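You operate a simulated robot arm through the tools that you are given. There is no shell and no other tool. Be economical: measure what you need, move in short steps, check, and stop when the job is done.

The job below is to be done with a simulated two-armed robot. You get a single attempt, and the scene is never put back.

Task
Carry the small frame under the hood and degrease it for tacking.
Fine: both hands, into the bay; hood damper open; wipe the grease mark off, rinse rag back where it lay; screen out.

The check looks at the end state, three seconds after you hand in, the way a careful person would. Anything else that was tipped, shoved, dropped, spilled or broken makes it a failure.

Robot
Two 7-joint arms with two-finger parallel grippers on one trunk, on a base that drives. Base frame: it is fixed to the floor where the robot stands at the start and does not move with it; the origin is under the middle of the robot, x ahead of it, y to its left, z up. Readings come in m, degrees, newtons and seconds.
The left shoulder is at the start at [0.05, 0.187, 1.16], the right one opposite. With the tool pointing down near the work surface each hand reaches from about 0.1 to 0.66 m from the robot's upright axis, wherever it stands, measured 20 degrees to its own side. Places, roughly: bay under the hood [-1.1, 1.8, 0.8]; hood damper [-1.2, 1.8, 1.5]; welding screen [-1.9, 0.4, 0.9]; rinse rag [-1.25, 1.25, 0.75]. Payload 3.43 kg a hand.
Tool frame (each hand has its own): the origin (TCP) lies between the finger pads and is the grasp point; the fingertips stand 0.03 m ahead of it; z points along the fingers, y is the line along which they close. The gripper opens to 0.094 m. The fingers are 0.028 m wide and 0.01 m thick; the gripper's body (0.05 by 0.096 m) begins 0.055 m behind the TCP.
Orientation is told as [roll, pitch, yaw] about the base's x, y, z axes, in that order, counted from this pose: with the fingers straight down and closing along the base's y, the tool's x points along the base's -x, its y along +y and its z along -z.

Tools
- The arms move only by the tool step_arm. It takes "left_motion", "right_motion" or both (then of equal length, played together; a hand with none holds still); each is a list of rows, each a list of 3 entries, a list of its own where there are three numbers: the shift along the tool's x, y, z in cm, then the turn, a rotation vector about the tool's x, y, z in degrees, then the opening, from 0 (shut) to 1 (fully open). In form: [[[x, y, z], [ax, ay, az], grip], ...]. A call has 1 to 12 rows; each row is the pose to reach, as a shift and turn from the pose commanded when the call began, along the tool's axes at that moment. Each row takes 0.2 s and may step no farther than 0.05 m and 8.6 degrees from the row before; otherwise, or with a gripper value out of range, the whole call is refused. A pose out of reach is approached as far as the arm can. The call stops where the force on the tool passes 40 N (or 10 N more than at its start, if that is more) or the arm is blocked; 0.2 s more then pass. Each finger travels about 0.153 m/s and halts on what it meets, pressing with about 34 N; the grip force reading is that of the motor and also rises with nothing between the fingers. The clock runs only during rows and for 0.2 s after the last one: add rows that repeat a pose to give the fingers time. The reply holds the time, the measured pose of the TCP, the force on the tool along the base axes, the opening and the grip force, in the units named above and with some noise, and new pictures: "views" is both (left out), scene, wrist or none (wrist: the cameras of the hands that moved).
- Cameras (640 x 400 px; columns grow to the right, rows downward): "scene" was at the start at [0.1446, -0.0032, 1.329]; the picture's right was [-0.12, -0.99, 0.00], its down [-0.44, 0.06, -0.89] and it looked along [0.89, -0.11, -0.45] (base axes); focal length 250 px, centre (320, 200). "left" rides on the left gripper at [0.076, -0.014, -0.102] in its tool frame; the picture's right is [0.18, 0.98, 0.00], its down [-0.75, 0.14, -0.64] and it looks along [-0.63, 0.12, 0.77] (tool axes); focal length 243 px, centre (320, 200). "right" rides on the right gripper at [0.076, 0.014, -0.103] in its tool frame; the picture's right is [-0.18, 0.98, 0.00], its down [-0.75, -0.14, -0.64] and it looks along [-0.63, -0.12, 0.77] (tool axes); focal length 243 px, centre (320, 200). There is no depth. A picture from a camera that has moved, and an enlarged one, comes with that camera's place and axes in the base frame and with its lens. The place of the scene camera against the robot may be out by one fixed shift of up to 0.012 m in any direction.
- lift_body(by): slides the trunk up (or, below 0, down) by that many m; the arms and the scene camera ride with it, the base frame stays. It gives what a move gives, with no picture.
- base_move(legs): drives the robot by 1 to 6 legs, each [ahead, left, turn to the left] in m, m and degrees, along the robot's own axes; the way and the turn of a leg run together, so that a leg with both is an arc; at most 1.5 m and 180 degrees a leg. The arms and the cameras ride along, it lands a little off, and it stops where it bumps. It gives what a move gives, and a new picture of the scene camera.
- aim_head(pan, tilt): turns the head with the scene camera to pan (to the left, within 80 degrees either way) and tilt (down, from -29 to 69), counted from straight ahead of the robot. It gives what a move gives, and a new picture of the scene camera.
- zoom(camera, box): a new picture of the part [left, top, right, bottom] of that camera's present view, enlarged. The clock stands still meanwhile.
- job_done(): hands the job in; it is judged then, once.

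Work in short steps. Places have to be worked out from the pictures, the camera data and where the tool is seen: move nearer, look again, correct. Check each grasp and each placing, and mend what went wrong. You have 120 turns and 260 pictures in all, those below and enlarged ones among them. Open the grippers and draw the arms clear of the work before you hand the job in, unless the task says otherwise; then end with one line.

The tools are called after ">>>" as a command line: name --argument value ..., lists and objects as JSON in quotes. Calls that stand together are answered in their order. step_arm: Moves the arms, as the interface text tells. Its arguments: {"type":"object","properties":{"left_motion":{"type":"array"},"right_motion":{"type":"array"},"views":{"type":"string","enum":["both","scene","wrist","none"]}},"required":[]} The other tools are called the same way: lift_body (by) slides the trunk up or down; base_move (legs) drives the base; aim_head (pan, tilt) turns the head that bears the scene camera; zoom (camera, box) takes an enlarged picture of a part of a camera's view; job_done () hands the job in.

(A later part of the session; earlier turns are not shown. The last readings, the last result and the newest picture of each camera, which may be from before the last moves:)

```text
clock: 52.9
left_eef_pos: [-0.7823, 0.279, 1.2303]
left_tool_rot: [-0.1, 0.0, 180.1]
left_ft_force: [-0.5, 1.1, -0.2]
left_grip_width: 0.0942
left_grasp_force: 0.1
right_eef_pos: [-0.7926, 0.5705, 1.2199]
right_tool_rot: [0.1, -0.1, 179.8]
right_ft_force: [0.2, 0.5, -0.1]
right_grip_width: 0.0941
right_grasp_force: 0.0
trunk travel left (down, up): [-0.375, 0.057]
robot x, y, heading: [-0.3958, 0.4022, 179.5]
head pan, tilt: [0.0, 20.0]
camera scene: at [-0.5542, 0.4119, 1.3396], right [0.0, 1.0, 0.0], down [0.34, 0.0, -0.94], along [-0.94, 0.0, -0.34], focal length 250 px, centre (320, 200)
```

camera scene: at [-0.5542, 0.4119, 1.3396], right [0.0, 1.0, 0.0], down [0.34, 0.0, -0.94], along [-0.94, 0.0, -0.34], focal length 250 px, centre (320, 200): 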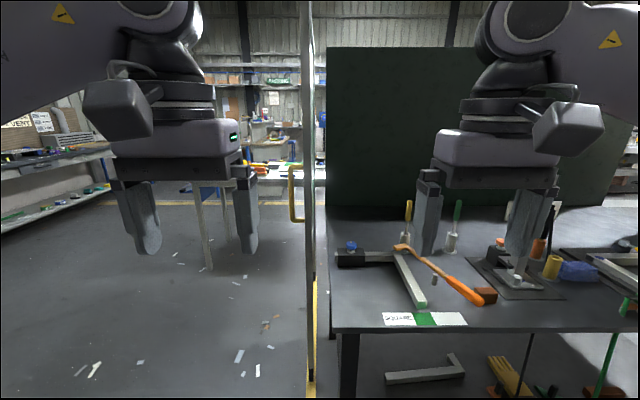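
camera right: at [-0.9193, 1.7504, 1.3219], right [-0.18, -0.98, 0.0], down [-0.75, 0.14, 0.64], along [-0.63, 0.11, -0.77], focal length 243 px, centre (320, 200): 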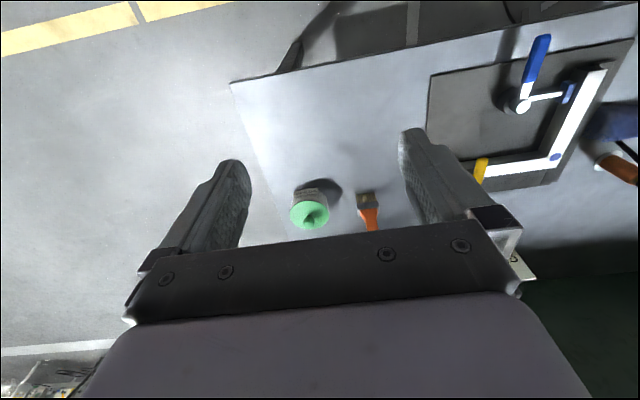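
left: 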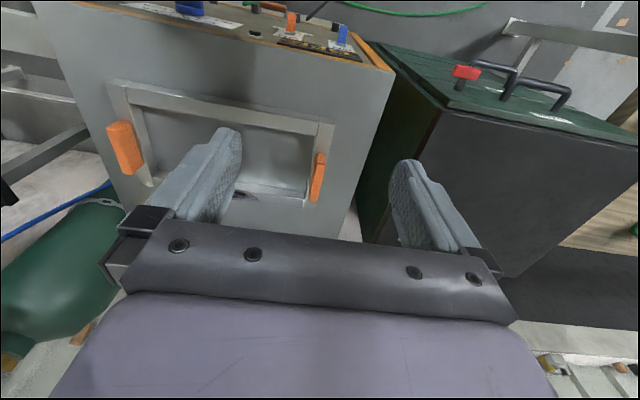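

The screen is a side panel edge-on at y≈0.37, its front edge at x≈−1.48, with a yellow floor line continuing forward. I zoom and then view it from the side.

>>> zoom --camera "scene" --box '[240, 120, 380, 400]'

>>> base_move --legs '[[0, 0.9, 0], [0, 0, -40]]'

>>> aim_head --pan 0 --tilt 15

```text
1.43 times, centred on (310, 260) of scene
camera zoom: at [-0.5542, 0.4119, 1.3396], right [0.0, 1.0, 0.0], down [0.34, 0.0, -0.94], along [-0.94, 0.0, -0.34], focal length 358 px, centre (334, 114)
```

zoom: 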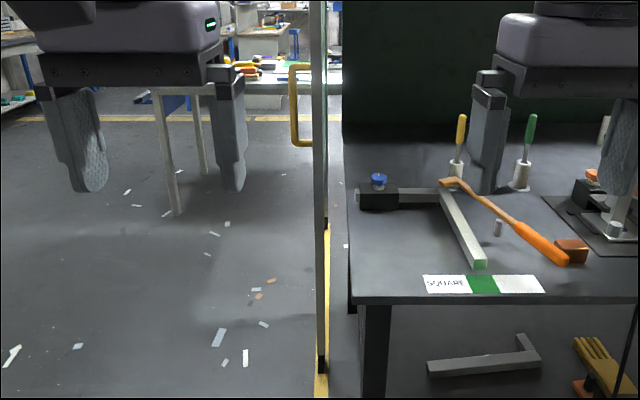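

```text
clock: 59.6
left_eef_pos: [-0.7792, -0.3738, 1.2313]
left_tool_rot: [-0.1, 0.0, 139.9]
left_ft_force: [-0.3, 0.4, 0.3]
left_grip_width: 0.094
left_grasp_force: 0.0
right_eef_pos: [-0.6014, -0.1417, 1.2205]
right_tool_rot: [0.1, -0.1, 139.8]
right_ft_force: [0.1, 1.2, -0.3]
right_grip_width: 0.094
right_grasp_force: 0.0
trunk travel left (down, up): [-0.375, 0.057]
robot x, y, heading: [-0.4054, -0.5223, 139.9]
head pan, tilt: [0.0, 20.0]
camera scene: at [-0.5259, -0.4177, 1.3397], right [0.64, 0.77, 0.0], down [0.26, -0.22, -0.94], along [-0.72, 0.61, -0.34], focal length 250 px, centre (320, 200)
```

scene: 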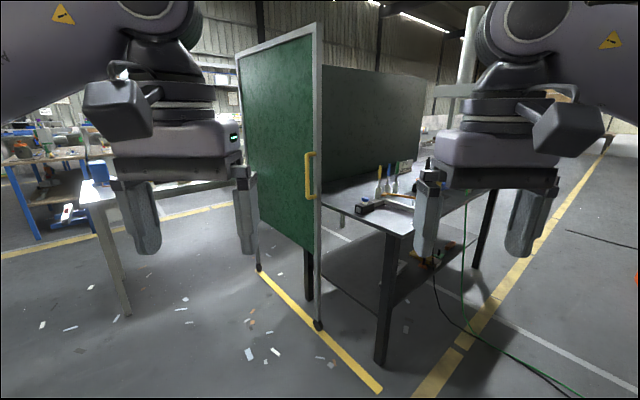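

```text
clock: 60.2
left_eef_pos: [-0.7808, -0.3738, 1.2311]
left_tool_rot: [-0.1, 0.0, 140.0]
left_ft_force: [0.4, -0.4, -0.7]
left_grip_width: 0.094
left_grasp_force: 0.0
right_eef_pos: [-0.6008, -0.1405, 1.2201]
right_tool_rot: [0.1, -0.1, 139.8]
right_ft_force: [1.1, -0.3, 0.4]
right_grip_width: 0.0942
right_grasp_force: 0.1
trunk travel left (down, up): [-0.375, 0.057]
robot x, y, heading: [-0.4048, -0.5266, 140.1]
head pan, tilt: [0.0, 15.0]
camera scene: at [-0.5263, -0.4177, 1.3478], right [0.64, 0.77, 0.0], down [0.2, -0.17, -0.97], along [-0.74, 0.62, -0.26], focal length 250 px, centre (320, 200)
```

scene: 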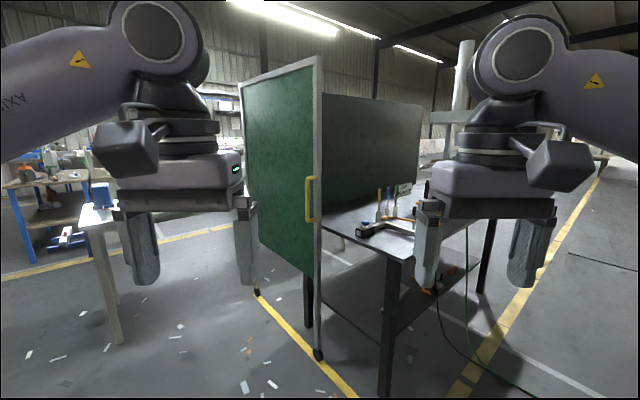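

The screen is on castors over a yellow line ending near x≈−1.0; it's to be rolled out ~0.5 m by its yellow handle (bar at about (−1.47, 0.305), z 0.93–1.14). I drive to face it with the right hand.

>>> base_move --legs '[[0, 0, 40], [0, -0.57, 0], [0.38, 0, 0]]'

>>> step_arm --right_motion '[[[0, 0, 1], [0, -8, 0], 0.7], [[0, 0, 2], [0, -16, 0], 0.7], [[0, 0, 4], [0, -24, 0], 0.7], [[0, 0, 6], [0, -32, 0], 0.7], [[0, 0, 8], [0, -40, 0], 0.7], [[0, 0, 10], [0, -48, 0], 0.7], [[0, 0, 12], [0, -56, 0], 0.7], [[0, 0, 14], [0, -64, 0], 0.7], [[0, 0, 16], [0, -72, 0], 0.7], [[0, 0, 18], [0, -80, 0], 0.7], [[0, 0, 18], [0, -88, 0], 0.7], [[0, 0, 18], [0, -90, 0], 0.7]]' --views "both"

```text
clock: 67.3
left_eef_pos: [-1.1685, -0.0944, 1.2304]
left_tool_rot: [-0.1, 0.0, -179.6]
left_ft_force: [-0.9, -1.0, -0.1]
left_grip_width: 0.0938
left_grasp_force: 0.0
right_eef_pos: [-1.1823, 0.1995, 1.2191]
right_tool_rot: [0.2, -0.1, -179.9]
right_ft_force: [-0.1, -0.1, 0.6]
right_grip_width: 0.0941
right_grasp_force: 0.0
trunk travel left (down, up): [-0.375, 0.057]
robot x, y, heading: [-0.7875, 0.0325, -179.8]
head pan, tilt: [0.0, 15.0]
camera scene: at [-0.9422, 0.0418, 1.3477], right [0.0, 1.0, 0.0], down [0.26, 0.0, -0.97], along [-0.97, 0.0, -0.26], focal length 250 px, centre (320, 200)
```

scene: 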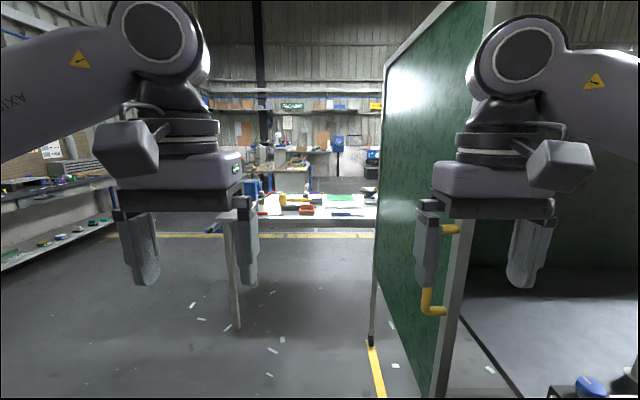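

```text
clock: 69.9
left_eef_pos: [-1.1676, -0.0934, 1.23]
left_tool_rot: [-0.1, 0.0, -179.7]
left_ft_force: [-0.4, -0.2, -0.2]
left_grip_width: 0.0942
left_grasp_force: 0.0
right_eef_pos: [-1.1847, 0.1739, 1.0546]
right_tool_rot: [144.7, -89.9, 35.4]
right_ft_force: [-0.9, -0.5, 0.6]
right_grip_width: 0.0657
right_grasp_force: 0.1
right hand out of reach, approached as far as the arm can: row 7, 8, 9, 10, 11, 12
trunk travel left (down, up): [-0.375, 0.057]
robot x, y, heading: [-0.7855, 0.032, -179.8]
head pan, tilt: [0.0, 15.0]
camera scene: at [-0.9415, 0.0418, 1.3479], right [0.0, 1.0, 0.0], down [0.26, 0.0, -0.97], along [-0.97, 0.0, -0.26], focal length 250 px, centre (320, 200)
camera right: at [-1.0821, 0.1604, 0.9772], right [0.0, -0.98, 0.19], down [0.64, 0.14, 0.75], along [-0.77, 0.12, 0.63], focal length 243 px, centre (320, 200)
```

scene: 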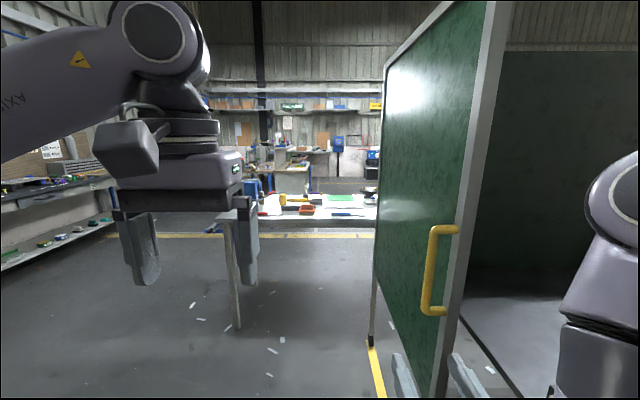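
right: 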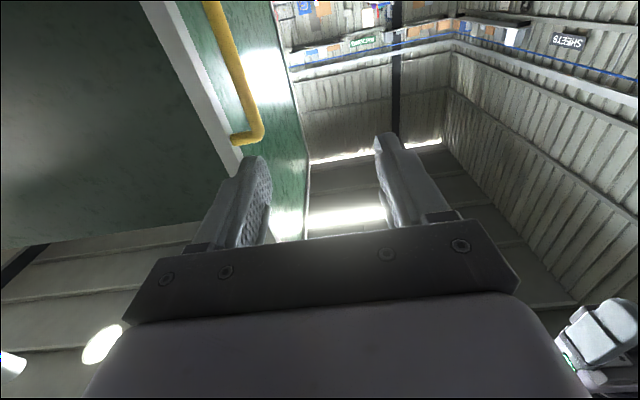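

Handle is roughly at (−1.52, 0.32), z 0.89–1.13. I move the hand sideways in line with it and forward part way.

>>> step_arm --right_motion '[[[0, -3, 3], [0, 0, 0], 0.7], [[0.5, -6, 6], [0, 0, 0], 0.7], [[1, -9, 9], [0, 0, 0], 0.7], [[2, -12, 12], [0, 0, 0], 0.7], [[3, -12.5, 15], [0, 0, 0], 0.7], [[3, -12.5, 15], [0, 0, 0], 0.7]]' --views "both"

```text
clock: 71.3
left_eef_pos: [-1.1683, -0.0919, 1.2319]
left_tool_rot: [0.0, 0.0, -179.7]
left_ft_force: [-0.4, -0.6, 0.4]
left_grip_width: 0.0937
left_grasp_force: 0.0
right_eef_pos: [-1.2522, 0.1648, 1.0852]
right_tool_rot: [105.2, -89.9, 74.6]
right_ft_force: [0.0, -0.3, -0.3]
right_grip_width: 0.0659
right_grasp_force: 0.1
right hand out of reach, approached as far as the arm can: row 1, 2, 3, 4, 5, 6
trunk travel left (down, up): [-0.375, 0.057]
robot x, y, heading: [-0.784, 0.0352, -179.5]
head pan, tilt: [0.0, 15.0]
camera scene: at [-0.9417, 0.0418, 1.3478], right [0.0, 1.0, 0.0], down [0.26, 0.0, -0.97], along [-0.97, 0.0, -0.26], focal length 250 px, centre (320, 200)
camera right: at [-1.1501, 0.1517, 1.0082], right [0.0, -0.98, 0.19], down [0.64, 0.14, 0.75], along [-0.77, 0.12, 0.63], focal length 243 px, centre (320, 200)
```

scene: 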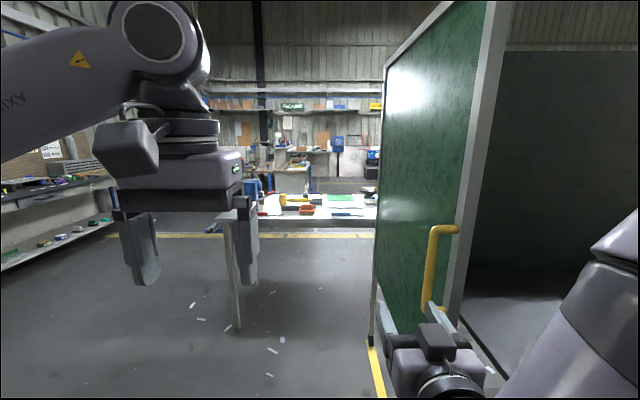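
right: 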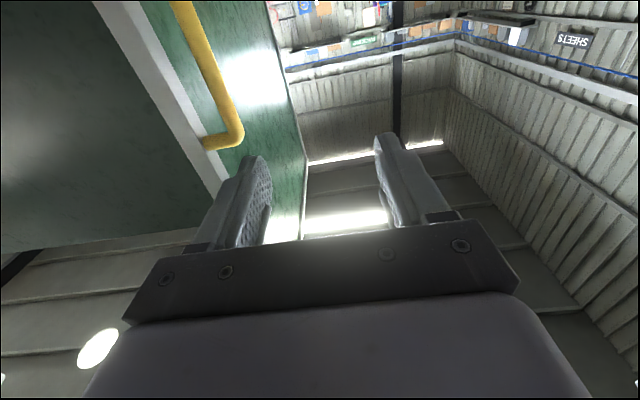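

That flat pose is out of reach for this arm configuration. I tip the hand up to about 45° pitch (still able to enclose a vertical bar) and see where it settles.

>>> step_arm --right_motion '[[[0, 0, 0], [0, 8, 0], 0.7], [[0, 0, 0], [0, 16, 0], 0.7], [[0, 0, 0], [0, 24, 0], 0.7], [[0, 0, 0], [0, 32, 0], 0.7], [[0, 0, 0], [0, 40, 0], 0.7], [[0, 0, 0], [0, 45, 0], 0.7], [[0, 0, 0], [0, 45, 0], 0.7], [[0, 0, 0], [0, 45, 0], 0.7]]' --views "both"

```text
clock: 73.1
left_eef_pos: [-1.1685, -0.0926, 1.231]
left_tool_rot: [-0.1, 0.1, -179.7]
left_ft_force: [0.0, 0.3, -0.2]
left_grip_width: 0.0941
left_grasp_force: 0.0
right_eef_pos: [-1.2577, 0.1675, 1.0833]
right_tool_rot: [0.2, -45.1, -180.1]
right_ft_force: [0.0, -0.1, 0.1]
right_grip_width: 0.0657
right_grasp_force: 0.0
trunk travel left (down, up): [-0.375, 0.057]
robot x, y, heading: [-0.7807, 0.0341, -179.7]
head pan, tilt: [0.0, 15.0]
camera scene: at [-0.9417, 0.0418, 1.3478], right [0.0, 1.0, 0.0], down [0.26, 0.0, -0.97], along [-0.97, 0.0, -0.26], focal length 250 px, centre (320, 200)
camera right: at [-1.1312, 0.1532, 1.1023], right [-0.13, -0.98, 0.13], down [-0.08, 0.14, 0.99], along [-0.99, 0.12, -0.09], focal length 243 px, centre (320, 200)
```

scene: 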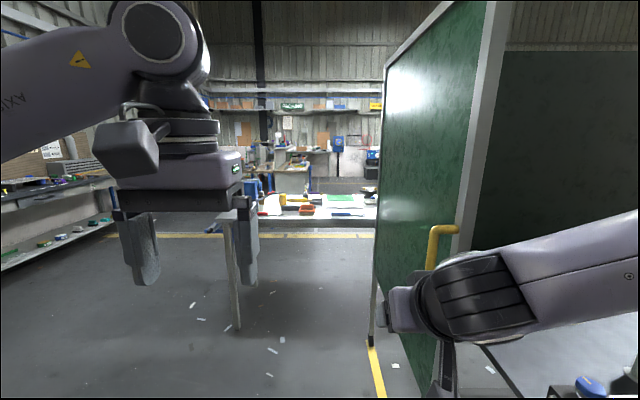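
right: 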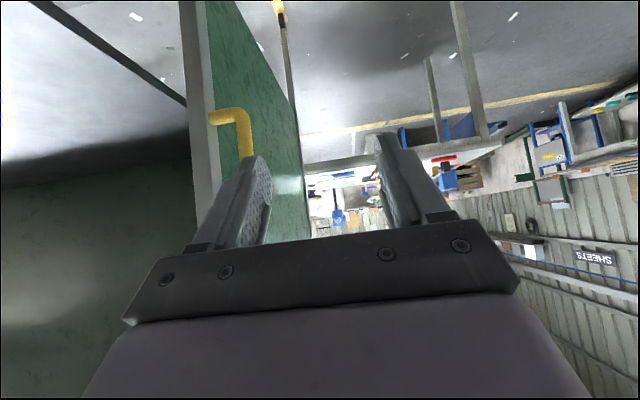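

Good: it settled at 45° pitch and the bar is at about (−1.52, 0.315), z 0.89–1.12. I move sideways in line and forward to a pre-grasp.

>>> step_arm --right_motion '[[[0, -4, 1], [0, 0, 0], 0.65], [[-1, -8, 3], [0, 0, 0], 0.65], [[-3, -12, 5], [0, 0, 0], 0.65], [[-5, -14.7, 7], [0, 0, 0], 0.65], [[-7, -14.7, 9], [0, 0, 0], 0.65], [[-7, -14.7, 10], [0, 0, 0], 0.65], [[-7, -14.7, 10], [0, 0, 0], 0.65]]' --views "both"

```text
clock: 74.7
left_eef_pos: [-1.1674, -0.0933, 1.2315]
left_tool_rot: [-0.1, 0.0, -179.7]
left_ft_force: [0.0, -0.3, 0.0]
left_grip_width: 0.0938
left_grasp_force: 0.1
right_eef_pos: [-1.3791, 0.3143, 1.063]
right_tool_rot: [0.2, -45.1, -180.0]
right_ft_force: [-0.3, 0.7, 0.4]
right_grip_width: 0.061
right_grasp_force: 0.0
trunk travel left (down, up): [-0.375, 0.057]
robot x, y, heading: [-0.7833, 0.0341, -179.9]
head pan, tilt: [0.0, 15.0]
camera scene: at [-0.9417, 0.0417, 1.3478], right [0.0, 1.0, 0.0], down [0.26, 0.0, -0.97], along [-0.97, 0.0, -0.26], focal length 250 px, centre (320, 200)
camera right: at [-1.2526, 0.3007, 1.081], right [-0.13, -0.98, 0.13], down [-0.08, 0.14, 0.99], along [-0.99, 0.12, -0.09], focal length 243 px, centre (320, 200)
```

scene: 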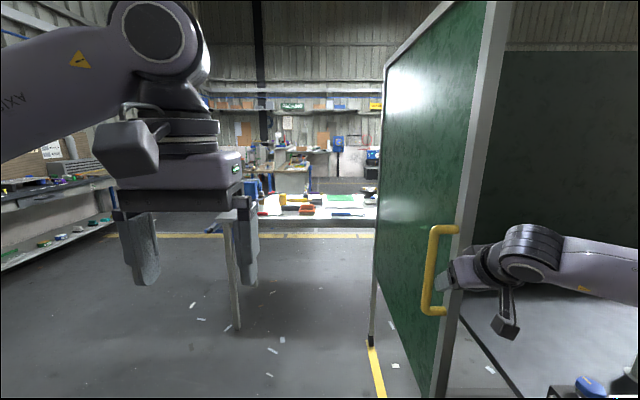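
right: 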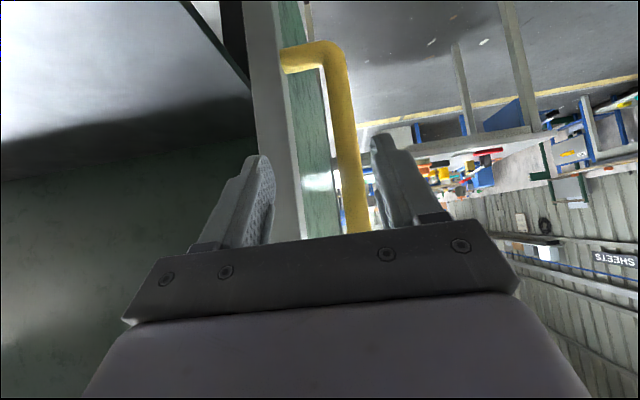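

The bar is seen at y≈0.295. I correct sideways and advance so the bar lies between the pads at z≈1.0.

>>> step_arm --right_motion '[[[0, 1.7, 0], [0, 0, 0], 0.65], [[-1.2, 1.7, 3], [0, 0, 0], 0.65], [[-2.5, 1.7, 6], [0, 0, 0], 0.65], [[-3.6, 1.7, 9], [0, 0, 0], 0.65], [[-4.2, 1.7, 11], [0, 0, 0], 0.65], [[-4.2, 1.7, 11], [0, 0, 0], 0.65]]' --views "both"

```text
clock: 75.8
left_eef_pos: [-1.1678, -0.0937, 1.2312]
left_tool_rot: [-0.1, 0.1, -179.7]
left_ft_force: [-0.7, 0.1, 0.1]
left_grip_width: 0.094
left_grasp_force: 0.2
right_eef_pos: [-1.474, 0.2957, 1.0211]
right_tool_rot: [0.2, -45.0, -180.1]
right_ft_force: [12.9, -0.5, 2.5]
right_grip_width: 0.0614
right_grasp_force: 0.1
trunk travel left (down, up): [-0.375, 0.057]
robot x, y, heading: [-0.7834, 0.034, -179.8]
head pan, tilt: [0.0, 15.0]
stopped in row 5 (right hand): the force on the tool passed its limit (the readings are from after the stop); the commanded pose is now the measured one
camera scene: at [-0.9405, 0.0421, 1.348], right [0.0, 1.0, 0.0], down [0.26, 0.0, -0.97], along [-0.97, 0.0, -0.26], focal length 250 px, centre (320, 200)
camera right: at [-1.3472, 0.2823, 1.0396], right [-0.13, -0.98, 0.13], down [-0.08, 0.14, 0.99], along [-0.99, 0.11, -0.1], focal length 243 px, centre (320, 200)
```

scene: 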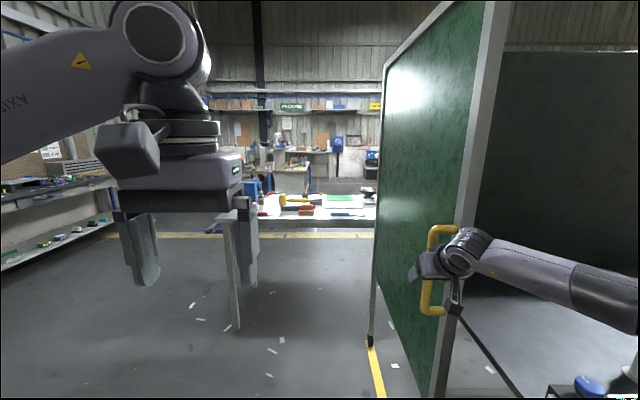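
right: 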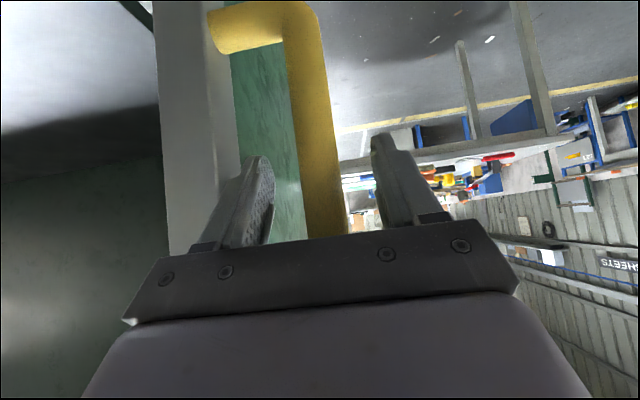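

The bar is between the fingers and has met the palm. I back off slightly and close.

>>> step_arm --right_motion '[[[0.5, 0, -0.5], [0, 0, 0], 0.65], [[0.5, 0, -0.5], [0, 0, 0], 0.2], [[0.5, 0, -0.5], [0, 0, 0], 0], [[0.5, 0, -0.5], [0, 0, 0], 0], [[0.5, 0, -0.5], [0, 0, 0], 0]]' --views "wrist"

```text
clock: 77.0
left_eef_pos: [-1.1689, -0.0937, 1.23]
left_tool_rot: [0.0, 0.1, -179.6]
left_ft_force: [-0.1, 0.1, -0.3]
left_grip_width: 0.0941
left_grasp_force: 0.1
right_eef_pos: [-1.4677, 0.2968, 1.0189]
right_tool_rot: [0.2, -44.7, -179.9]
right_ft_force: [-0.7, -3.0, -1.1]
right_grip_width: 0.026
right_grasp_force: 44.7
trunk travel left (down, up): [-0.375, 0.057]
robot x, y, heading: [-0.7853, 0.0334, -179.6]
head pan, tilt: [0.0, 15.0]
camera right: at [-1.3413, 0.2822, 1.0379], right [-0.13, -0.98, 0.13], down [-0.08, 0.14, 0.99], along [-0.99, 0.11, -0.1], focal length 243 px, centre (320, 200)
```

right: 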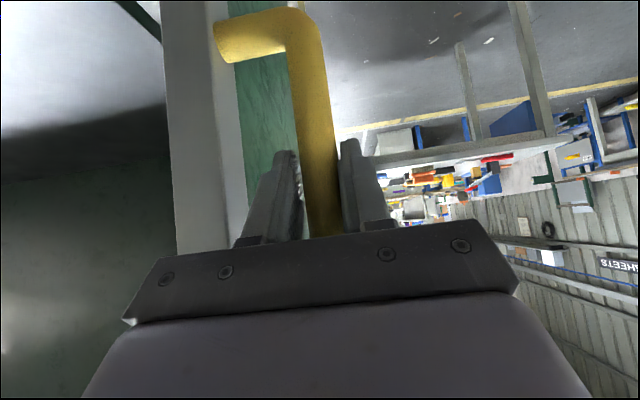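

Gripped (26 mm bar). I pull by driving back 0.25 m and check the force and the screen.

>>> base_move --legs '[[-0.25, 0, 0]]'

>>> aim_head --pan -25 --tilt 40

```text
clock: 78.8
left_eef_pos: [-0.9249, -0.0949, 1.2308]
left_tool_rot: [0.0, 0.1, -179.8]
left_ft_force: [-1.3, -0.2, 0.4]
left_grip_width: 0.0939
left_grasp_force: 0.0
right_eef_pos: [-1.2237, 0.2962, 1.0191]
right_tool_rot: [0.0, -44.7, -179.9]
right_ft_force: [-1.6, -8.8, -2.2]
right_grip_width: 0.026
right_grasp_force: 45.1
trunk travel left (down, up): [-0.375, 0.057]
robot x, y, heading: [-0.542, 0.0311, -180.2]
head pan, tilt: [0.0, 15.0]
camera scene: at [-0.6975, 0.0417, 1.3478], right [0.0, 1.0, 0.0], down [0.26, 0.0, -0.97], along [-0.97, 0.0, -0.26], focal length 250 px, centre (320, 200)
```

scene: 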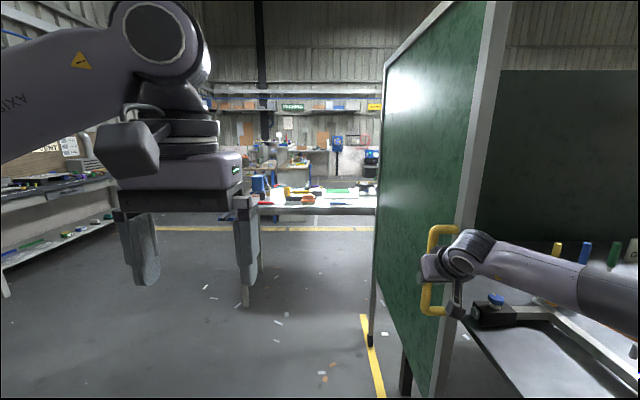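

```text
clock: 79.7
left_eef_pos: [-0.9239, -0.0922, 1.2309]
left_tool_rot: [0.0, 0.0, -179.7]
left_ft_force: [0.6, 0.7, 0.5]
left_grip_width: 0.0939
left_grasp_force: 0.0
right_eef_pos: [-1.2233, 0.2972, 1.0188]
right_tool_rot: [0.2, -44.8, -179.9]
right_ft_force: [-0.8, -2.6, -0.8]
right_grip_width: 0.0262
right_grasp_force: 45.4
trunk travel left (down, up): [-0.375, 0.057]
robot x, y, heading: [-0.5411, 0.0371, -179.8]
head pan, tilt: [-25.0, 40.0]
camera scene: at [-0.681, 0.0783, 1.3083], right [0.42, 0.91, 0.0], down [0.58, -0.27, -0.77], along [-0.7, 0.32, -0.64], focal length 250 px, centre (320, 200)
```

scene: 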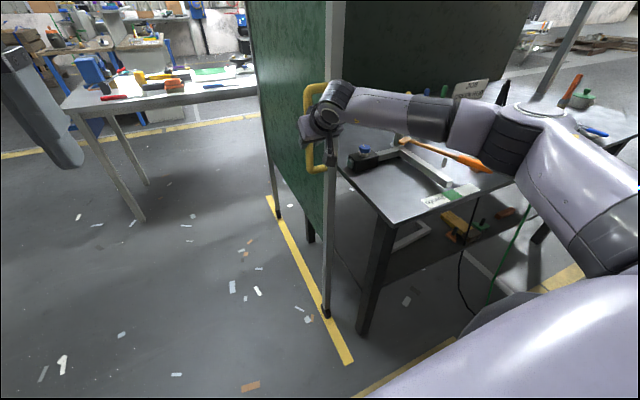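

The screen rolls nicely along its line; about 0.24 m of line remains. I pull another 0.23 m.

>>> base_move --legs '[[-0.235, 0, 0]]'

```text
clock: 81.5
left_eef_pos: [-0.6937, -0.0908, 1.2305]
left_tool_rot: [0.0, 0.2, -179.7]
left_ft_force: [-0.6, 0.0, -0.5]
left_grip_width: 0.094
left_grasp_force: 0.1
right_eef_pos: [-0.9914, 0.2994, 1.0162]
right_tool_rot: [0.1, -44.5, 180.0]
right_ft_force: [0.6, 1.1, 0.0]
right_grip_width: 0.0003
right_grasp_force: 33.3
trunk travel left (down, up): [-0.375, 0.057]
robot x, y, heading: [-0.3101, 0.0396, -180.0]
head pan, tilt: [-25.0, 40.0]
camera scene: at [-0.45, 0.0797, 1.308], right [0.42, 0.91, 0.0], down [0.58, -0.27, -0.77], along [-0.69, 0.32, -0.64], focal length 250 px, centre (320, 200)
```

scene: 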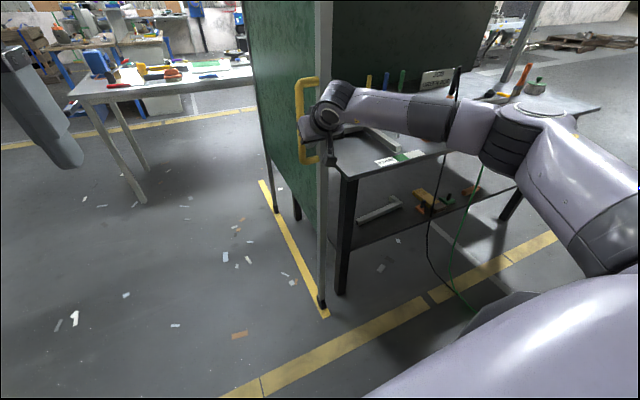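

The grip slid off as the screen reached its end stop (front castor at the end of the line), so the screen is out. I retract the right hand to the neutral downward pose.

>>> step_arm --right_motion '[[[0.3, 0, -3], [0, 0, 0], 0], [[1, 0, -6], [0, 0, 0], 0.2], [[1.5, 1, -10], [0, 4, 0], 0.5], [[2, 2, -14], [0, 10, 0], 1], [[3, 3, -18], [0, 16, 0], 1], [[3.5, 4, -22], [0, 22, 0], 1], [[4, 5, -26], [0, 28, 0], 1], [[5, 6, -30], [0, 34, 0], 1], [[5.5, 7, -33], [0, 40, 0], 1], [[6, 8, -36], [0, 45, 0], 1], [[6, 8, -36], [0, 45, 0], 1]]' --views "scene"

```text
clock: 83.9
left_eef_pos: [-0.6919, -0.091, 1.2307]
left_tool_rot: [-0.1, 0.1, -179.7]
left_ft_force: [0.4, 0.4, 0.0]
left_grip_width: 0.0938
left_grasp_force: 0.1
right_eef_pos: [-0.6959, 0.2198, 1.2306]
right_tool_rot: [0.0, 0.5, -180.0]
right_ft_force: [-0.2, 1.1, -0.8]
right_grip_width: 0.094
right_grasp_force: 0.2
trunk travel left (down, up): [-0.375, 0.057]
robot x, y, heading: [-0.3084, 0.0351, -180.0]
head pan, tilt: [-25.0, 40.0]
camera scene: at [-0.449, 0.0796, 1.3082], right [0.42, 0.91, 0.0], down [0.58, -0.27, -0.77], along [-0.69, 0.32, -0.64], focal length 250 px, centre (320, 200)
```

scene: 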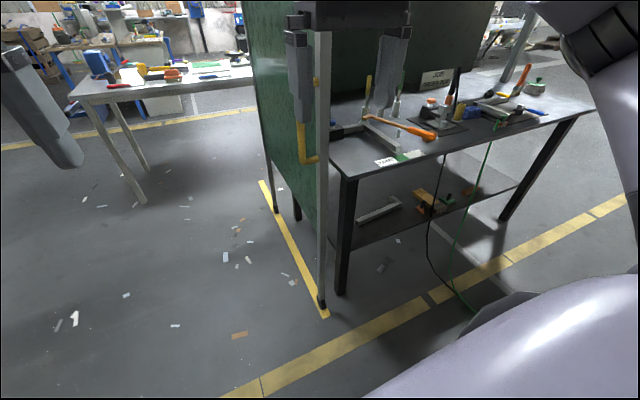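

Now back to the welder: turn around and drive to the start spot, then look down at the frame.

>>> base_move --legs '[[0, 0, 180], [0.31, -0.035, 0]]'

>>> aim_head --pan 0 --tilt 40

```text
clock: 93.4
left_eef_pos: [0.386, 0.1485, 1.2308]
left_tool_rot: [0.0, 0.1, 1.9]
left_ft_force: [0.3, 0.1, -0.4]
left_grip_width: 0.094
left_grasp_force: 0.2
right_eef_pos: [0.3984, -0.1637, 1.2308]
right_tool_rot: [0.1, 0.5, 1.6]
right_ft_force: [0.2, -0.3, -0.1]
right_grip_width: 0.0939
right_grasp_force: 0.2
trunk travel left (down, up): [-0.375, 0.057]
robot x, y, heading: [0.0039, 0.0087, 1.3]
head pan, tilt: [-25.0, 40.0]
camera scene: at [0.1371, -0.0142, 1.3082], right [-0.4, -0.92, 0.0], down [-0.59, 0.25, -0.77], along [0.7, -0.3, -0.64], focal length 250 px, centre (320, 200)
```

scene: 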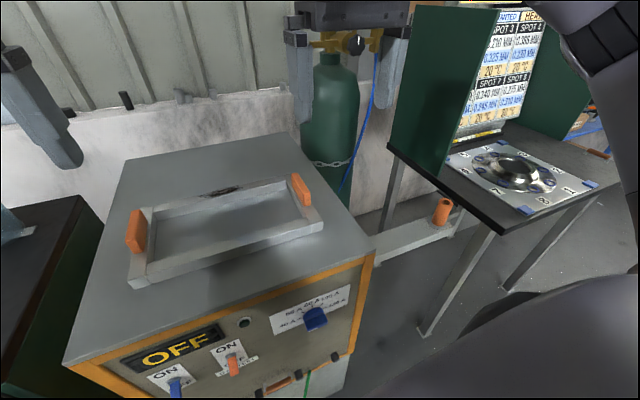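

```text
clock: 94.3
left_eef_pos: [0.385, 0.1472, 1.2314]
left_tool_rot: [0.1, 0.0, 1.9]
left_ft_force: [0.7, -0.6, -0.1]
left_grip_width: 0.094
left_grasp_force: 0.0
right_eef_pos: [0.3968, -0.1648, 1.2307]
right_tool_rot: [0.1, 0.5, 1.6]
right_ft_force: [-0.2, 1.2, 0.6]
right_grip_width: 0.0941
right_grasp_force: 0.1
trunk travel left (down, up): [-0.375, 0.057]
robot x, y, heading: [0.0062, 0.0124, 1.8]
head pan, tilt: [0.0, 40.0]
camera scene: at [0.1435, 0.0219, 1.3083], right [0.03, -1.0, 0.0], down [-0.64, -0.02, -0.77], along [0.77, 0.02, -0.64], focal length 250 px, centre (320, 200)
```

scene: 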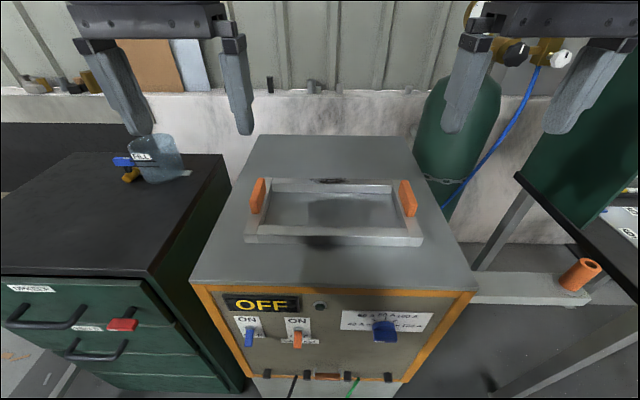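

The frame is ~0.37 × 0.2 m with handles near (0.59, 0.178) and (0.59, −0.168). I bring both hands above the handles at z≈1.08 for a closer look.

>>> step_arm --left_motion '[[[-4, 0.5, 2], [0, 0, 0], 1], [[-8, 1, 4], [0, 0, 0], 1], [[-12, 1.5, 7], [0, 0, 0], 1], [[-16, 2, 10], [0, 0, 0], 1], [[-20.6, 2.4, 12], [0, 0, 0], 1], [[-20.6, 2.4, 12], [0, 0, 0], 1]]' --right_motion '[[[-4, 0, 2], [0, 0, 0], 1], [[-8, -0.3, 4], [0, 0, 0], 1], [[-12, -0.6, 7], [0, 0, 0], 1], [[-16, -0.9, 10], [0, 0, 0], 1], [[-19.6, -0.9, 12], [0, 0, 0], 1], [[-19.6, -0.9, 12], [0, 0, 0], 1]]' --views "both"

```text
refused: row 3 steps farther than a row can; nothing moved
```

>>> step_arm --left_motion '[[[-3.5, 0.5, 2], [0, 0, 0], 1], [[-7, 1, 4], [0, 0, 0], 1], [[-10.5, 1.5, 6], [0, 0, 0], 1], [[-14, 2, 8], [0, 0, 0], 1], [[-17.5, 2.4, 10], [0, 0, 0], 1], [[-20.6, 2.4, 12], [0, 0, 0], 1], [[-20.6, 2.4, 12], [0, 0, 0], 1]]' --right_motion '[[[-3.5, 0, 2], [0, 0, 0], 1], [[-7, -0.3, 4], [0, 0, 0], 1], [[-10.5, -0.6, 6], [0, 0, 0], 1], [[-14, -0.9, 8], [0, 0, 0], 1], [[-17, -0.9, 10], [0, 0, 0], 1], [[-19.6, -0.9, 12], [0, 0, 0], 1], [[-19.6, -0.9, 12], [0, 0, 0], 1]]' --views "both"

```text
clock: 95.9
left_eef_pos: [0.591, 0.1777, 1.1097]
left_tool_rot: [-0.1, 0.1, 1.8]
left_ft_force: [-0.4, -0.3, 0.0]
left_grip_width: 0.0939
left_grasp_force: 0.1
right_eef_pos: [0.5909, -0.1666, 1.109]
right_tool_rot: [0.0, 0.4, 1.6]
right_ft_force: [0.1, -0.2, -0.1]
right_grip_width: 0.0941
right_grasp_force: 0.0
trunk travel left (down, up): [-0.375, 0.057]
robot x, y, heading: [0.0049, 0.0099, 1.7]
head pan, tilt: [0.0, 40.0]
camera scene: at [0.143, 0.0221, 1.3083], right [0.03, -1.0, 0.0], down [-0.64, -0.02, -0.77], along [0.77, 0.02, -0.64], focal length 250 px, centre (320, 200)
camera right: at [0.515, -0.154, 1.2112], right [0.16, 0.99, 0.0], down [0.76, -0.12, 0.64], along [0.63, -0.1, -0.77], focal length 243 px, centre (320, 200)
camera left: at [0.5143, 0.1614, 1.2125], right [-0.21, 0.98, 0.0], down [0.75, 0.16, 0.64], along [0.63, 0.14, -0.77], focal length 243 px, centre (320, 200)
```

scene: 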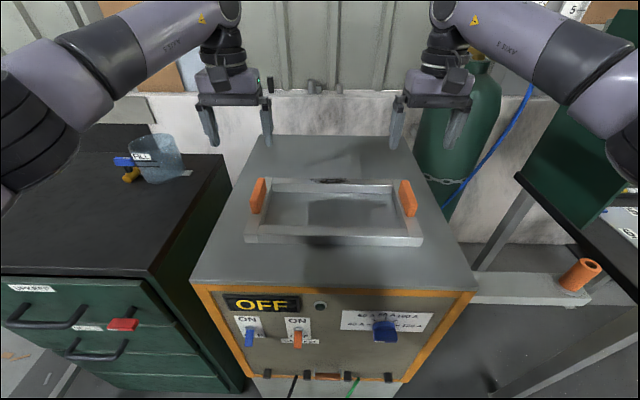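
right: 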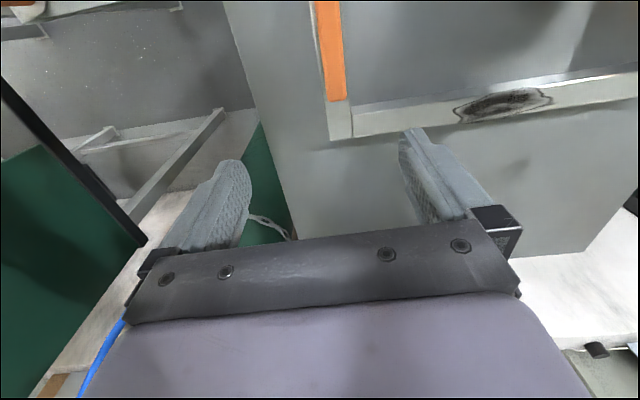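
left: 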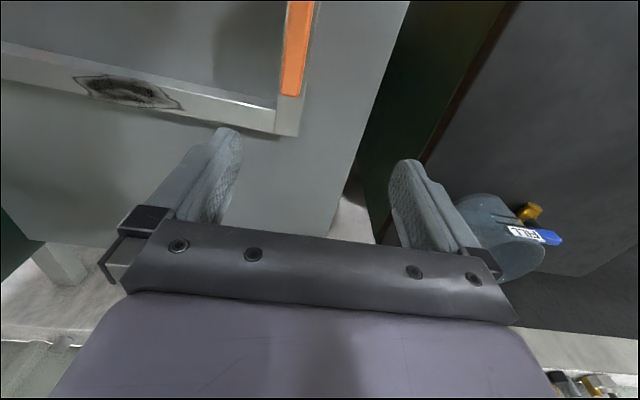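

Handles are actually nearer and higher: tops at z≈1.0, y≈±0.15, x≈0.50–0.585. I shift the hands back 5 cm and inward, keeping the height, and look again.

>>> step_arm --left_motion '[[[3, -1, 0], [0, 0, 0], 1], [[6, -2.4, 0], [0, 0, 0], 1], [[6, -2.4, 0], [0, 0, 0], 1]]' --right_motion '[[[3, 0.7, 0], [0, 0, 0], 1], [[6, 1.6, 0], [0, 0, 0], 1], [[6, 1.6, 0], [0, 0, 0], 1]]' --views "both"

>>> zoom --camera "scene" --box '[200, 120, 460, 282]'

```text
clock: 96.7
left_eef_pos: [0.5305, 0.1532, 1.1092]
left_tool_rot: [0.0, 0.0, 1.9]
left_ft_force: [0.6, 0.2, 0.2]
left_grip_width: 0.0942
left_grasp_force: 0.1
right_eef_pos: [0.5284, -0.1556, 1.1085]
right_tool_rot: [0.1, 0.6, 1.7]
right_ft_force: [0.3, -0.7, 0.0]
right_grip_width: 0.094
right_grasp_force: 0.3
trunk travel left (down, up): [-0.375, 0.057]
robot x, y, heading: [0.006, 0.0105, 1.6]
head pan, tilt: [0.0, 40.0]
camera scene: at [0.1436, 0.0221, 1.3082], right [0.03, -1.0, 0.0], down [-0.64, -0.02, -0.77], along [0.77, 0.02, -0.64], focal length 250 px, centre (320, 200)
camera right: at [0.4538, -0.1425, 1.2111], right [0.16, 0.99, 0.0], down [0.76, -0.12, 0.64], along [0.63, -0.1, -0.77], focal length 243 px, centre (320, 200)
camera left: at [0.4555, 0.1369, 1.2123], right [-0.22, 0.98, 0.0], down [0.75, 0.17, 0.64], along [0.63, 0.14, -0.77], focal length 243 px, centre (320, 200)
```

scene: 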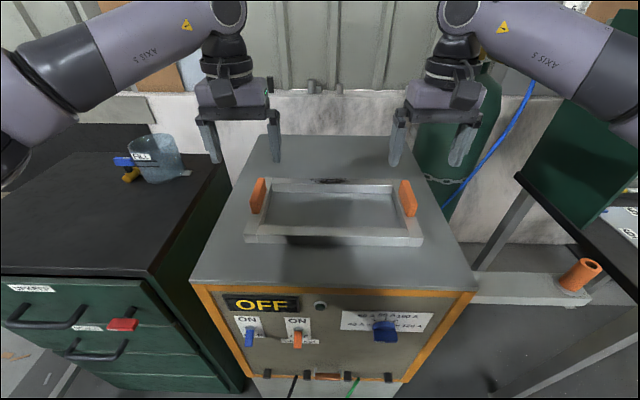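
right: 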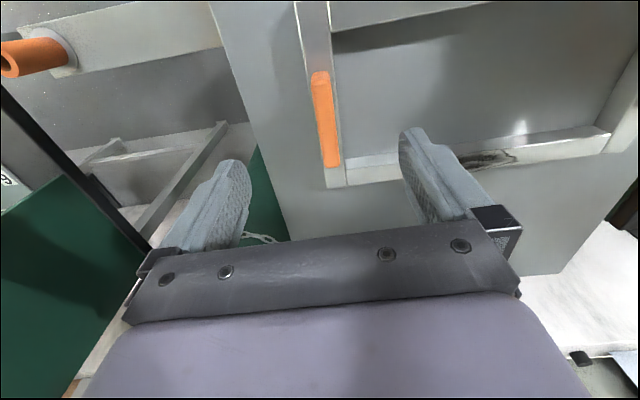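
left: 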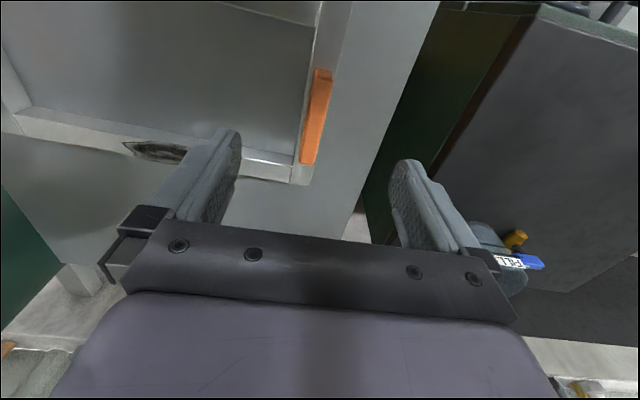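

```text
2.46 times, centred on (330, 201) of scene
camera zoom: at [0.1436, 0.0221, 1.3082], right [0.03, -1.0, 0.0], down [-0.64, -0.02, -0.77], along [0.77, 0.02, -0.64], focal length 616 px, centre (295, 198)
```

zoom: 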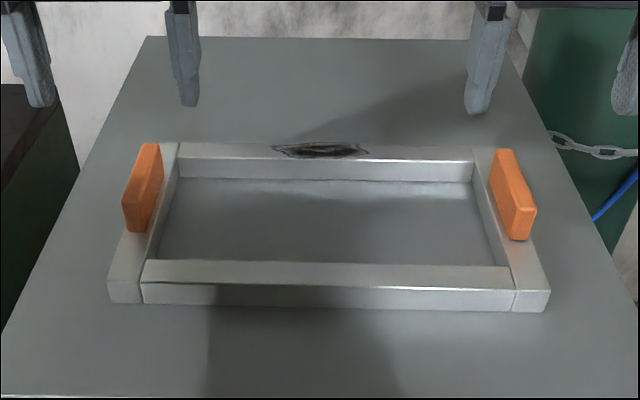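

Triangulating: handle centres (0.537, ±0.150), top z≈1.01, bar top ≈0.97; frame ≈0.33×0.18 m, which fits the bay. I descend both hands to TCP z≈1.01, straddling the handles.

>>> step_arm --left_motion '[[[-0.7, -0.4, 2], [0, 0, 0], 0.8], [[-0.7, -0.4, 5], [0, 0, 0], 0.7], [[-0.7, -0.4, 8], [0, 0, 0], 0.7], [[-0.7, -0.4, 9.8], [0, 0, 0], 0.7], [[-0.7, -0.4, 9.8], [0, 0, 0], 0.7]]' --right_motion '[[[-0.9, 0.5, 2], [0, 0, 0], 0.8], [[-0.9, 0.5, 5], [0, 0, 0], 0.7], [[-0.9, 0.5, 8], [0, 0, 0], 0.7], [[-0.9, 0.5, 9.8], [0, 0, 0], 0.7], [[-0.9, 0.5, 9.8], [0, 0, 0], 0.7]]' --views "both"

>>> zoom --camera "scene" --box '[200, 100, 460, 262]'

```text
clock: 97.9
left_eef_pos: [0.5366, 0.1498, 1.0119]
left_tool_rot: [-0.1, 0.0, 1.9]
left_ft_force: [-0.4, 0.1, -0.1]
left_grip_width: 0.0658
left_grasp_force: 0.0
right_eef_pos: [0.5362, -0.1491, 1.0108]
right_tool_rot: [0.1, 0.4, 1.5]
right_ft_force: [-0.2, 0.6, -0.2]
right_grip_width: 0.0656
right_grasp_force: 0.0
trunk travel left (down, up): [-0.375, 0.057]
robot x, y, heading: [0.0084, 0.0101, 1.7]
head pan, tilt: [0.0, 40.0]
camera scene: at [0.1434, 0.022, 1.3083], right [0.03, -1.0, 0.0], down [-0.64, -0.02, -0.77], along [0.77, 0.02, -0.64], focal length 250 px, centre (320, 200)
camera right: at [0.4626, -0.1378, 1.1135], right [0.16, 0.99, 0.0], down [0.76, -0.12, 0.64], along [0.63, -0.1, -0.77], focal length 243 px, centre (320, 200)
camera left: at [0.4618, 0.1322, 1.1153], right [-0.22, 0.98, 0.0], down [0.75, 0.17, 0.64], along [0.63, 0.14, -0.77], focal length 243 px, centre (320, 200)
```

scene: 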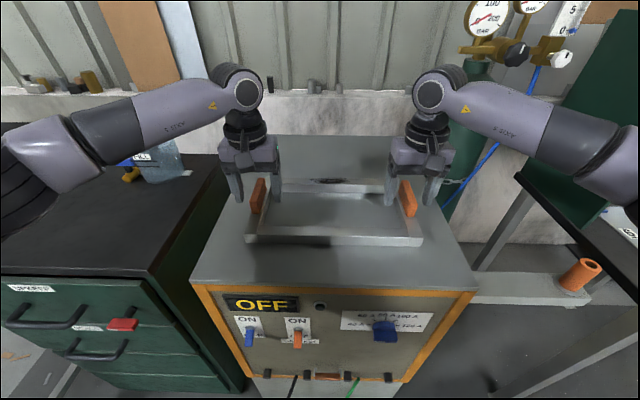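
right: 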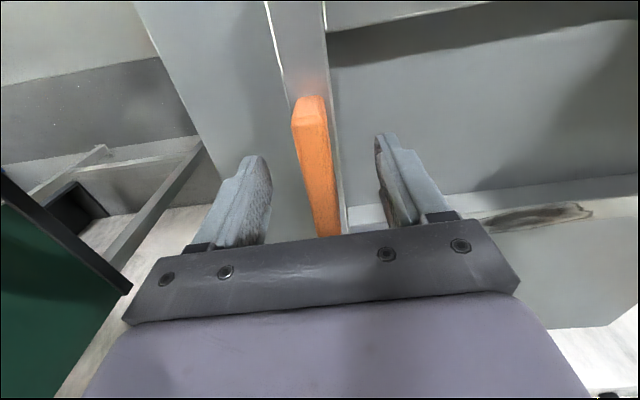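
left: 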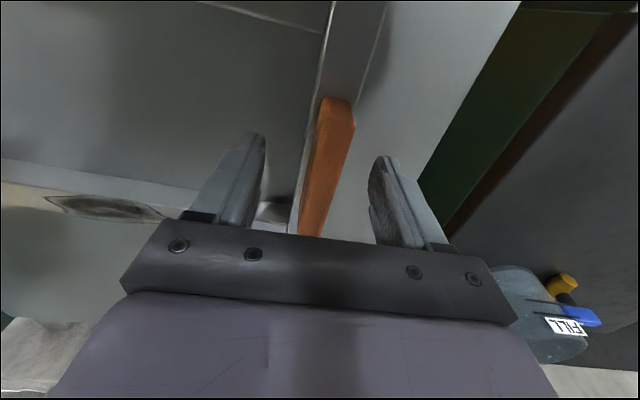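

```text
2.46 times, centred on (330, 181) of scene
camera zoom: at [0.1434, 0.022, 1.3083], right [0.03, -1.0, 0.0], down [-0.64, -0.02, -0.77], along [0.77, 0.02, -0.64], focal length 616 px, centre (295, 247)
```

zoom: 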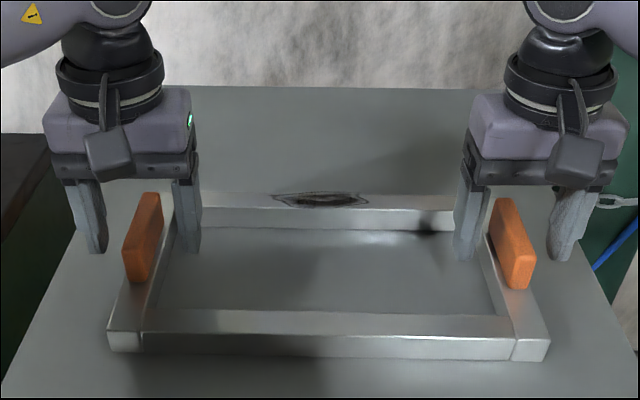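

Both handles are between the fingers. I lower 0.7 cm more and close both grippers.

>>> step_arm --left_motion '[[[0, 0, 0.7], [0, 0, 0], 0.7], [[0, 0, 0.7], [0, 0, 0], 0.4], [[0, 0, 0.7], [0, 0, 0], 0], [[0, 0, 0.7], [0, 0, 0], 0], [[0, 0, 0.7], [0, 0, 0], 0]]' --right_motion '[[[0, 0, 0.7], [0, 0, 0], 0.7], [[0, 0, 0.7], [0, 0, 0], 0.4], [[0, 0, 0.7], [0, 0, 0], 0], [[0, 0, 0.7], [0, 0, 0], 0], [[0, 0, 0.7], [0, 0, 0], 0]]' --views "scene"

```text
clock: 99.1
left_eef_pos: [0.5378, 0.1492, 1.0059]
left_tool_rot: [0.2, 0.1, 1.7]
left_ft_force: [-7.0, 11.9, 1.8]
left_grip_width: 0.0253
left_grasp_force: 33.5
right_eef_pos: [0.5386, -0.1503, 1.0048]
right_tool_rot: [-0.1, 0.5, 1.3]
right_ft_force: [6.9, -8.4, -0.2]
right_grip_width: 0.0254
right_grasp_force: 33.9
trunk travel left (down, up): [-0.375, 0.057]
robot x, y, heading: [0.0039, 0.0113, 1.9]
head pan, tilt: [0.0, 40.0]
camera scene: at [0.1435, 0.0223, 1.3082], right [0.03, -1.0, 0.0], down [-0.64, -0.02, -0.77], along [0.77, 0.02, -0.64], focal length 250 px, centre (320, 200)
```

scene: 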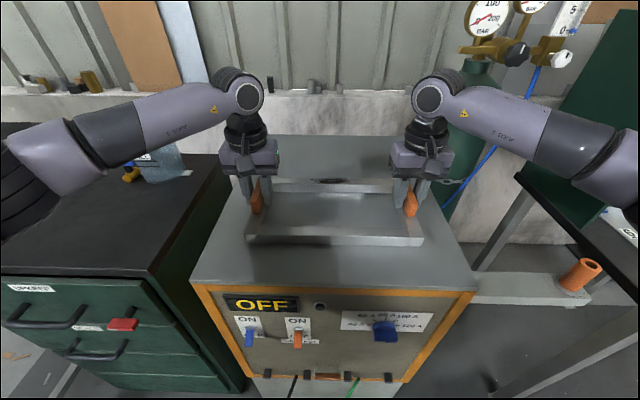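

Both handles held (25 mm). I lift straight up gently and check.

>>> step_arm --left_motion '[[[0, 0, -1], [0, 0, 0], 0], [[0, 0, -2.5], [0, 0, 0], 0], [[0, 0, -4], [0, 0, 0], 0], [[0, 0, -6], [0, 0, 0], 0], [[0, 0, -8], [0, 0, 0], 0], [[0, 0, -10], [0, 0, 0], 0], [[2, 0, -11], [0, 0, 0], 0], [[4, 0, -12], [0, 0, 0], 0], [[6, 0, -12], [0, 0, 0], 0], [[8, 0, -12], [0, 0, 0], 0], [[9, 0, -12], [0, 0, 0], 0], [[9, 0, -12], [0, 0, 0], 0]]' --right_motion '[[[0, 0, -1], [0, 0, 0], 0], [[0, 0, -2.5], [0, 0, 0], 0], [[0, 0, -4], [0, 0, 0], 0], [[0, 0, -6], [0, 0, 0], 0], [[0, 0, -8], [0, 0, 0], 0], [[0, 0, -10], [0, 0, 0], 0], [[2, 0, -11], [0, 0, 0], 0], [[4, 0, -12], [0, 0, 0], 0], [[6, 0, -12], [0, 0, 0], 0], [[8, 0, -12], [0, 0, 0], 0], [[9, 0, -12], [0, 0, 0], 0], [[9, 0, -12], [0, 0, 0], 0]]' --views "scene"

```text
clock: 101.7
left_eef_pos: [0.4491, 0.1473, 1.1241]
left_tool_rot: [0.4, 0.4, 1.8]
left_ft_force: [-7.7, 27.0, -7.1]
left_grip_width: 0.0252
left_grasp_force: 33.7
right_eef_pos: [0.451, -0.1532, 1.1248]
right_tool_rot: [-0.3, 0.6, 1.3]
right_ft_force: [7.9, -26.9, -5.8]
right_grip_width: 0.0253
right_grasp_force: 34.6
trunk travel left (down, up): [-0.375, 0.057]
robot x, y, heading: [0.0059, 0.0121, 1.7]
head pan, tilt: [0.0, 40.0]
camera scene: at [0.1444, 0.0219, 1.3081], right [0.03, -1.0, 0.0], down [-0.64, -0.02, -0.77], along [0.77, 0.02, -0.64], focal length 250 px, centre (320, 200)
```

scene: 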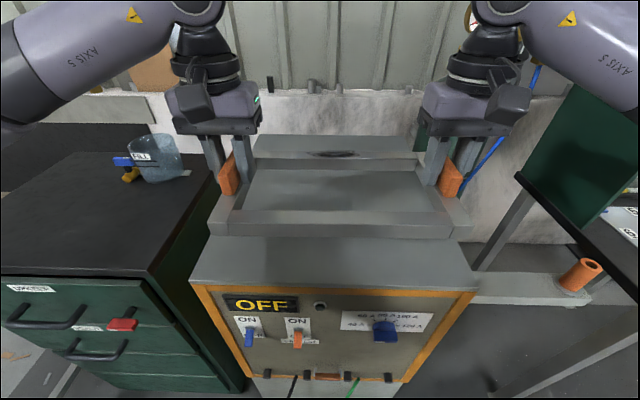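

Frame is up and level, but the hands squeeze against each other by 27 N. I relax them outward by a few mm.

>>> step_arm --left_motion '[[[0, 0.2, 0], [0, 0, 0], 0], [[0, 0.35, 0], [0, 0, 0], 0], [[0, 0.35, 0], [0, 0, 0], 0]]' --right_motion '[[[0, -0.2, 0], [0, 0, 0], 0], [[0, -0.35, 0], [0, 0, 0], 0], [[0, -0.35, 0], [0, 0, 0], 0]]' --views "none"

```text
clock: 102.5
left_eef_pos: [0.4478, 0.1471, 1.124]
left_tool_rot: [0.0, 0.3, 1.6]
left_ft_force: [-5.9, 4.2, -6.7]
left_grip_width: 0.0253
left_grasp_force: 34.2
right_eef_pos: [0.4514, -0.1534, 1.1249]
right_tool_rot: [0.1, 0.3, 1.7]
right_ft_force: [6.7, -4.7, -6.0]
right_grip_width: 0.0252
right_grasp_force: 34.2
trunk travel left (down, up): [-0.375, 0.057]
robot x, y, heading: [0.0053, 0.0111, 1.4]
head pan, tilt: [0.0, 40.0]
```

Load is balanced now. I back off, turn around clear of the screen, and look.

>>> base_move --legs '[[-0.33, 0, 0], [0, 0, 90], [0, 0, 89]]'

```text
clock: 112.4
left_eef_pos: [-0.7636, -0.1627, 1.1245]
left_tool_rot: [-0.1, 0.2, -175.1]
left_ft_force: [4.9, 20.5, -6.2]
left_grip_width: 0.0252
left_grasp_force: 34.0
right_eef_pos: [-0.7827, 0.1374, 1.1264]
right_tool_rot: [0.4, 0.4, -175.2]
right_ft_force: [-5.5, -19.6, -6.3]
right_grip_width: 0.0253
right_grasp_force: 33.9
trunk travel left (down, up): [-0.375, 0.057]
robot x, y, heading: [-0.331, 0.003, -175.2]
head pan, tilt: [0.0, 40.0]
camera scene: at [-0.4763, -0.0044, 1.3081], right [-0.08, 1.0, 0.0], down [0.64, 0.05, -0.77], along [-0.76, -0.06, -0.64], focal length 250 px, centre (320, 200)
```

scene: 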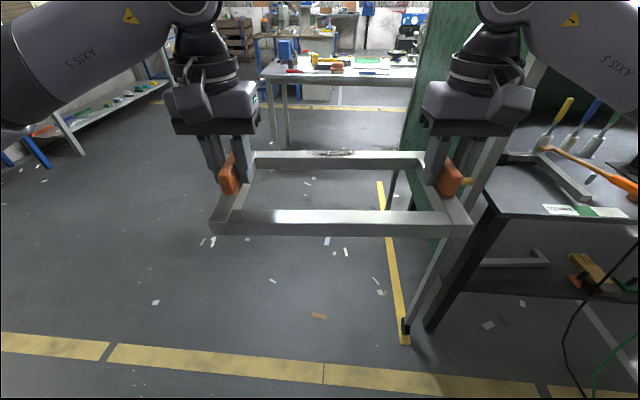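

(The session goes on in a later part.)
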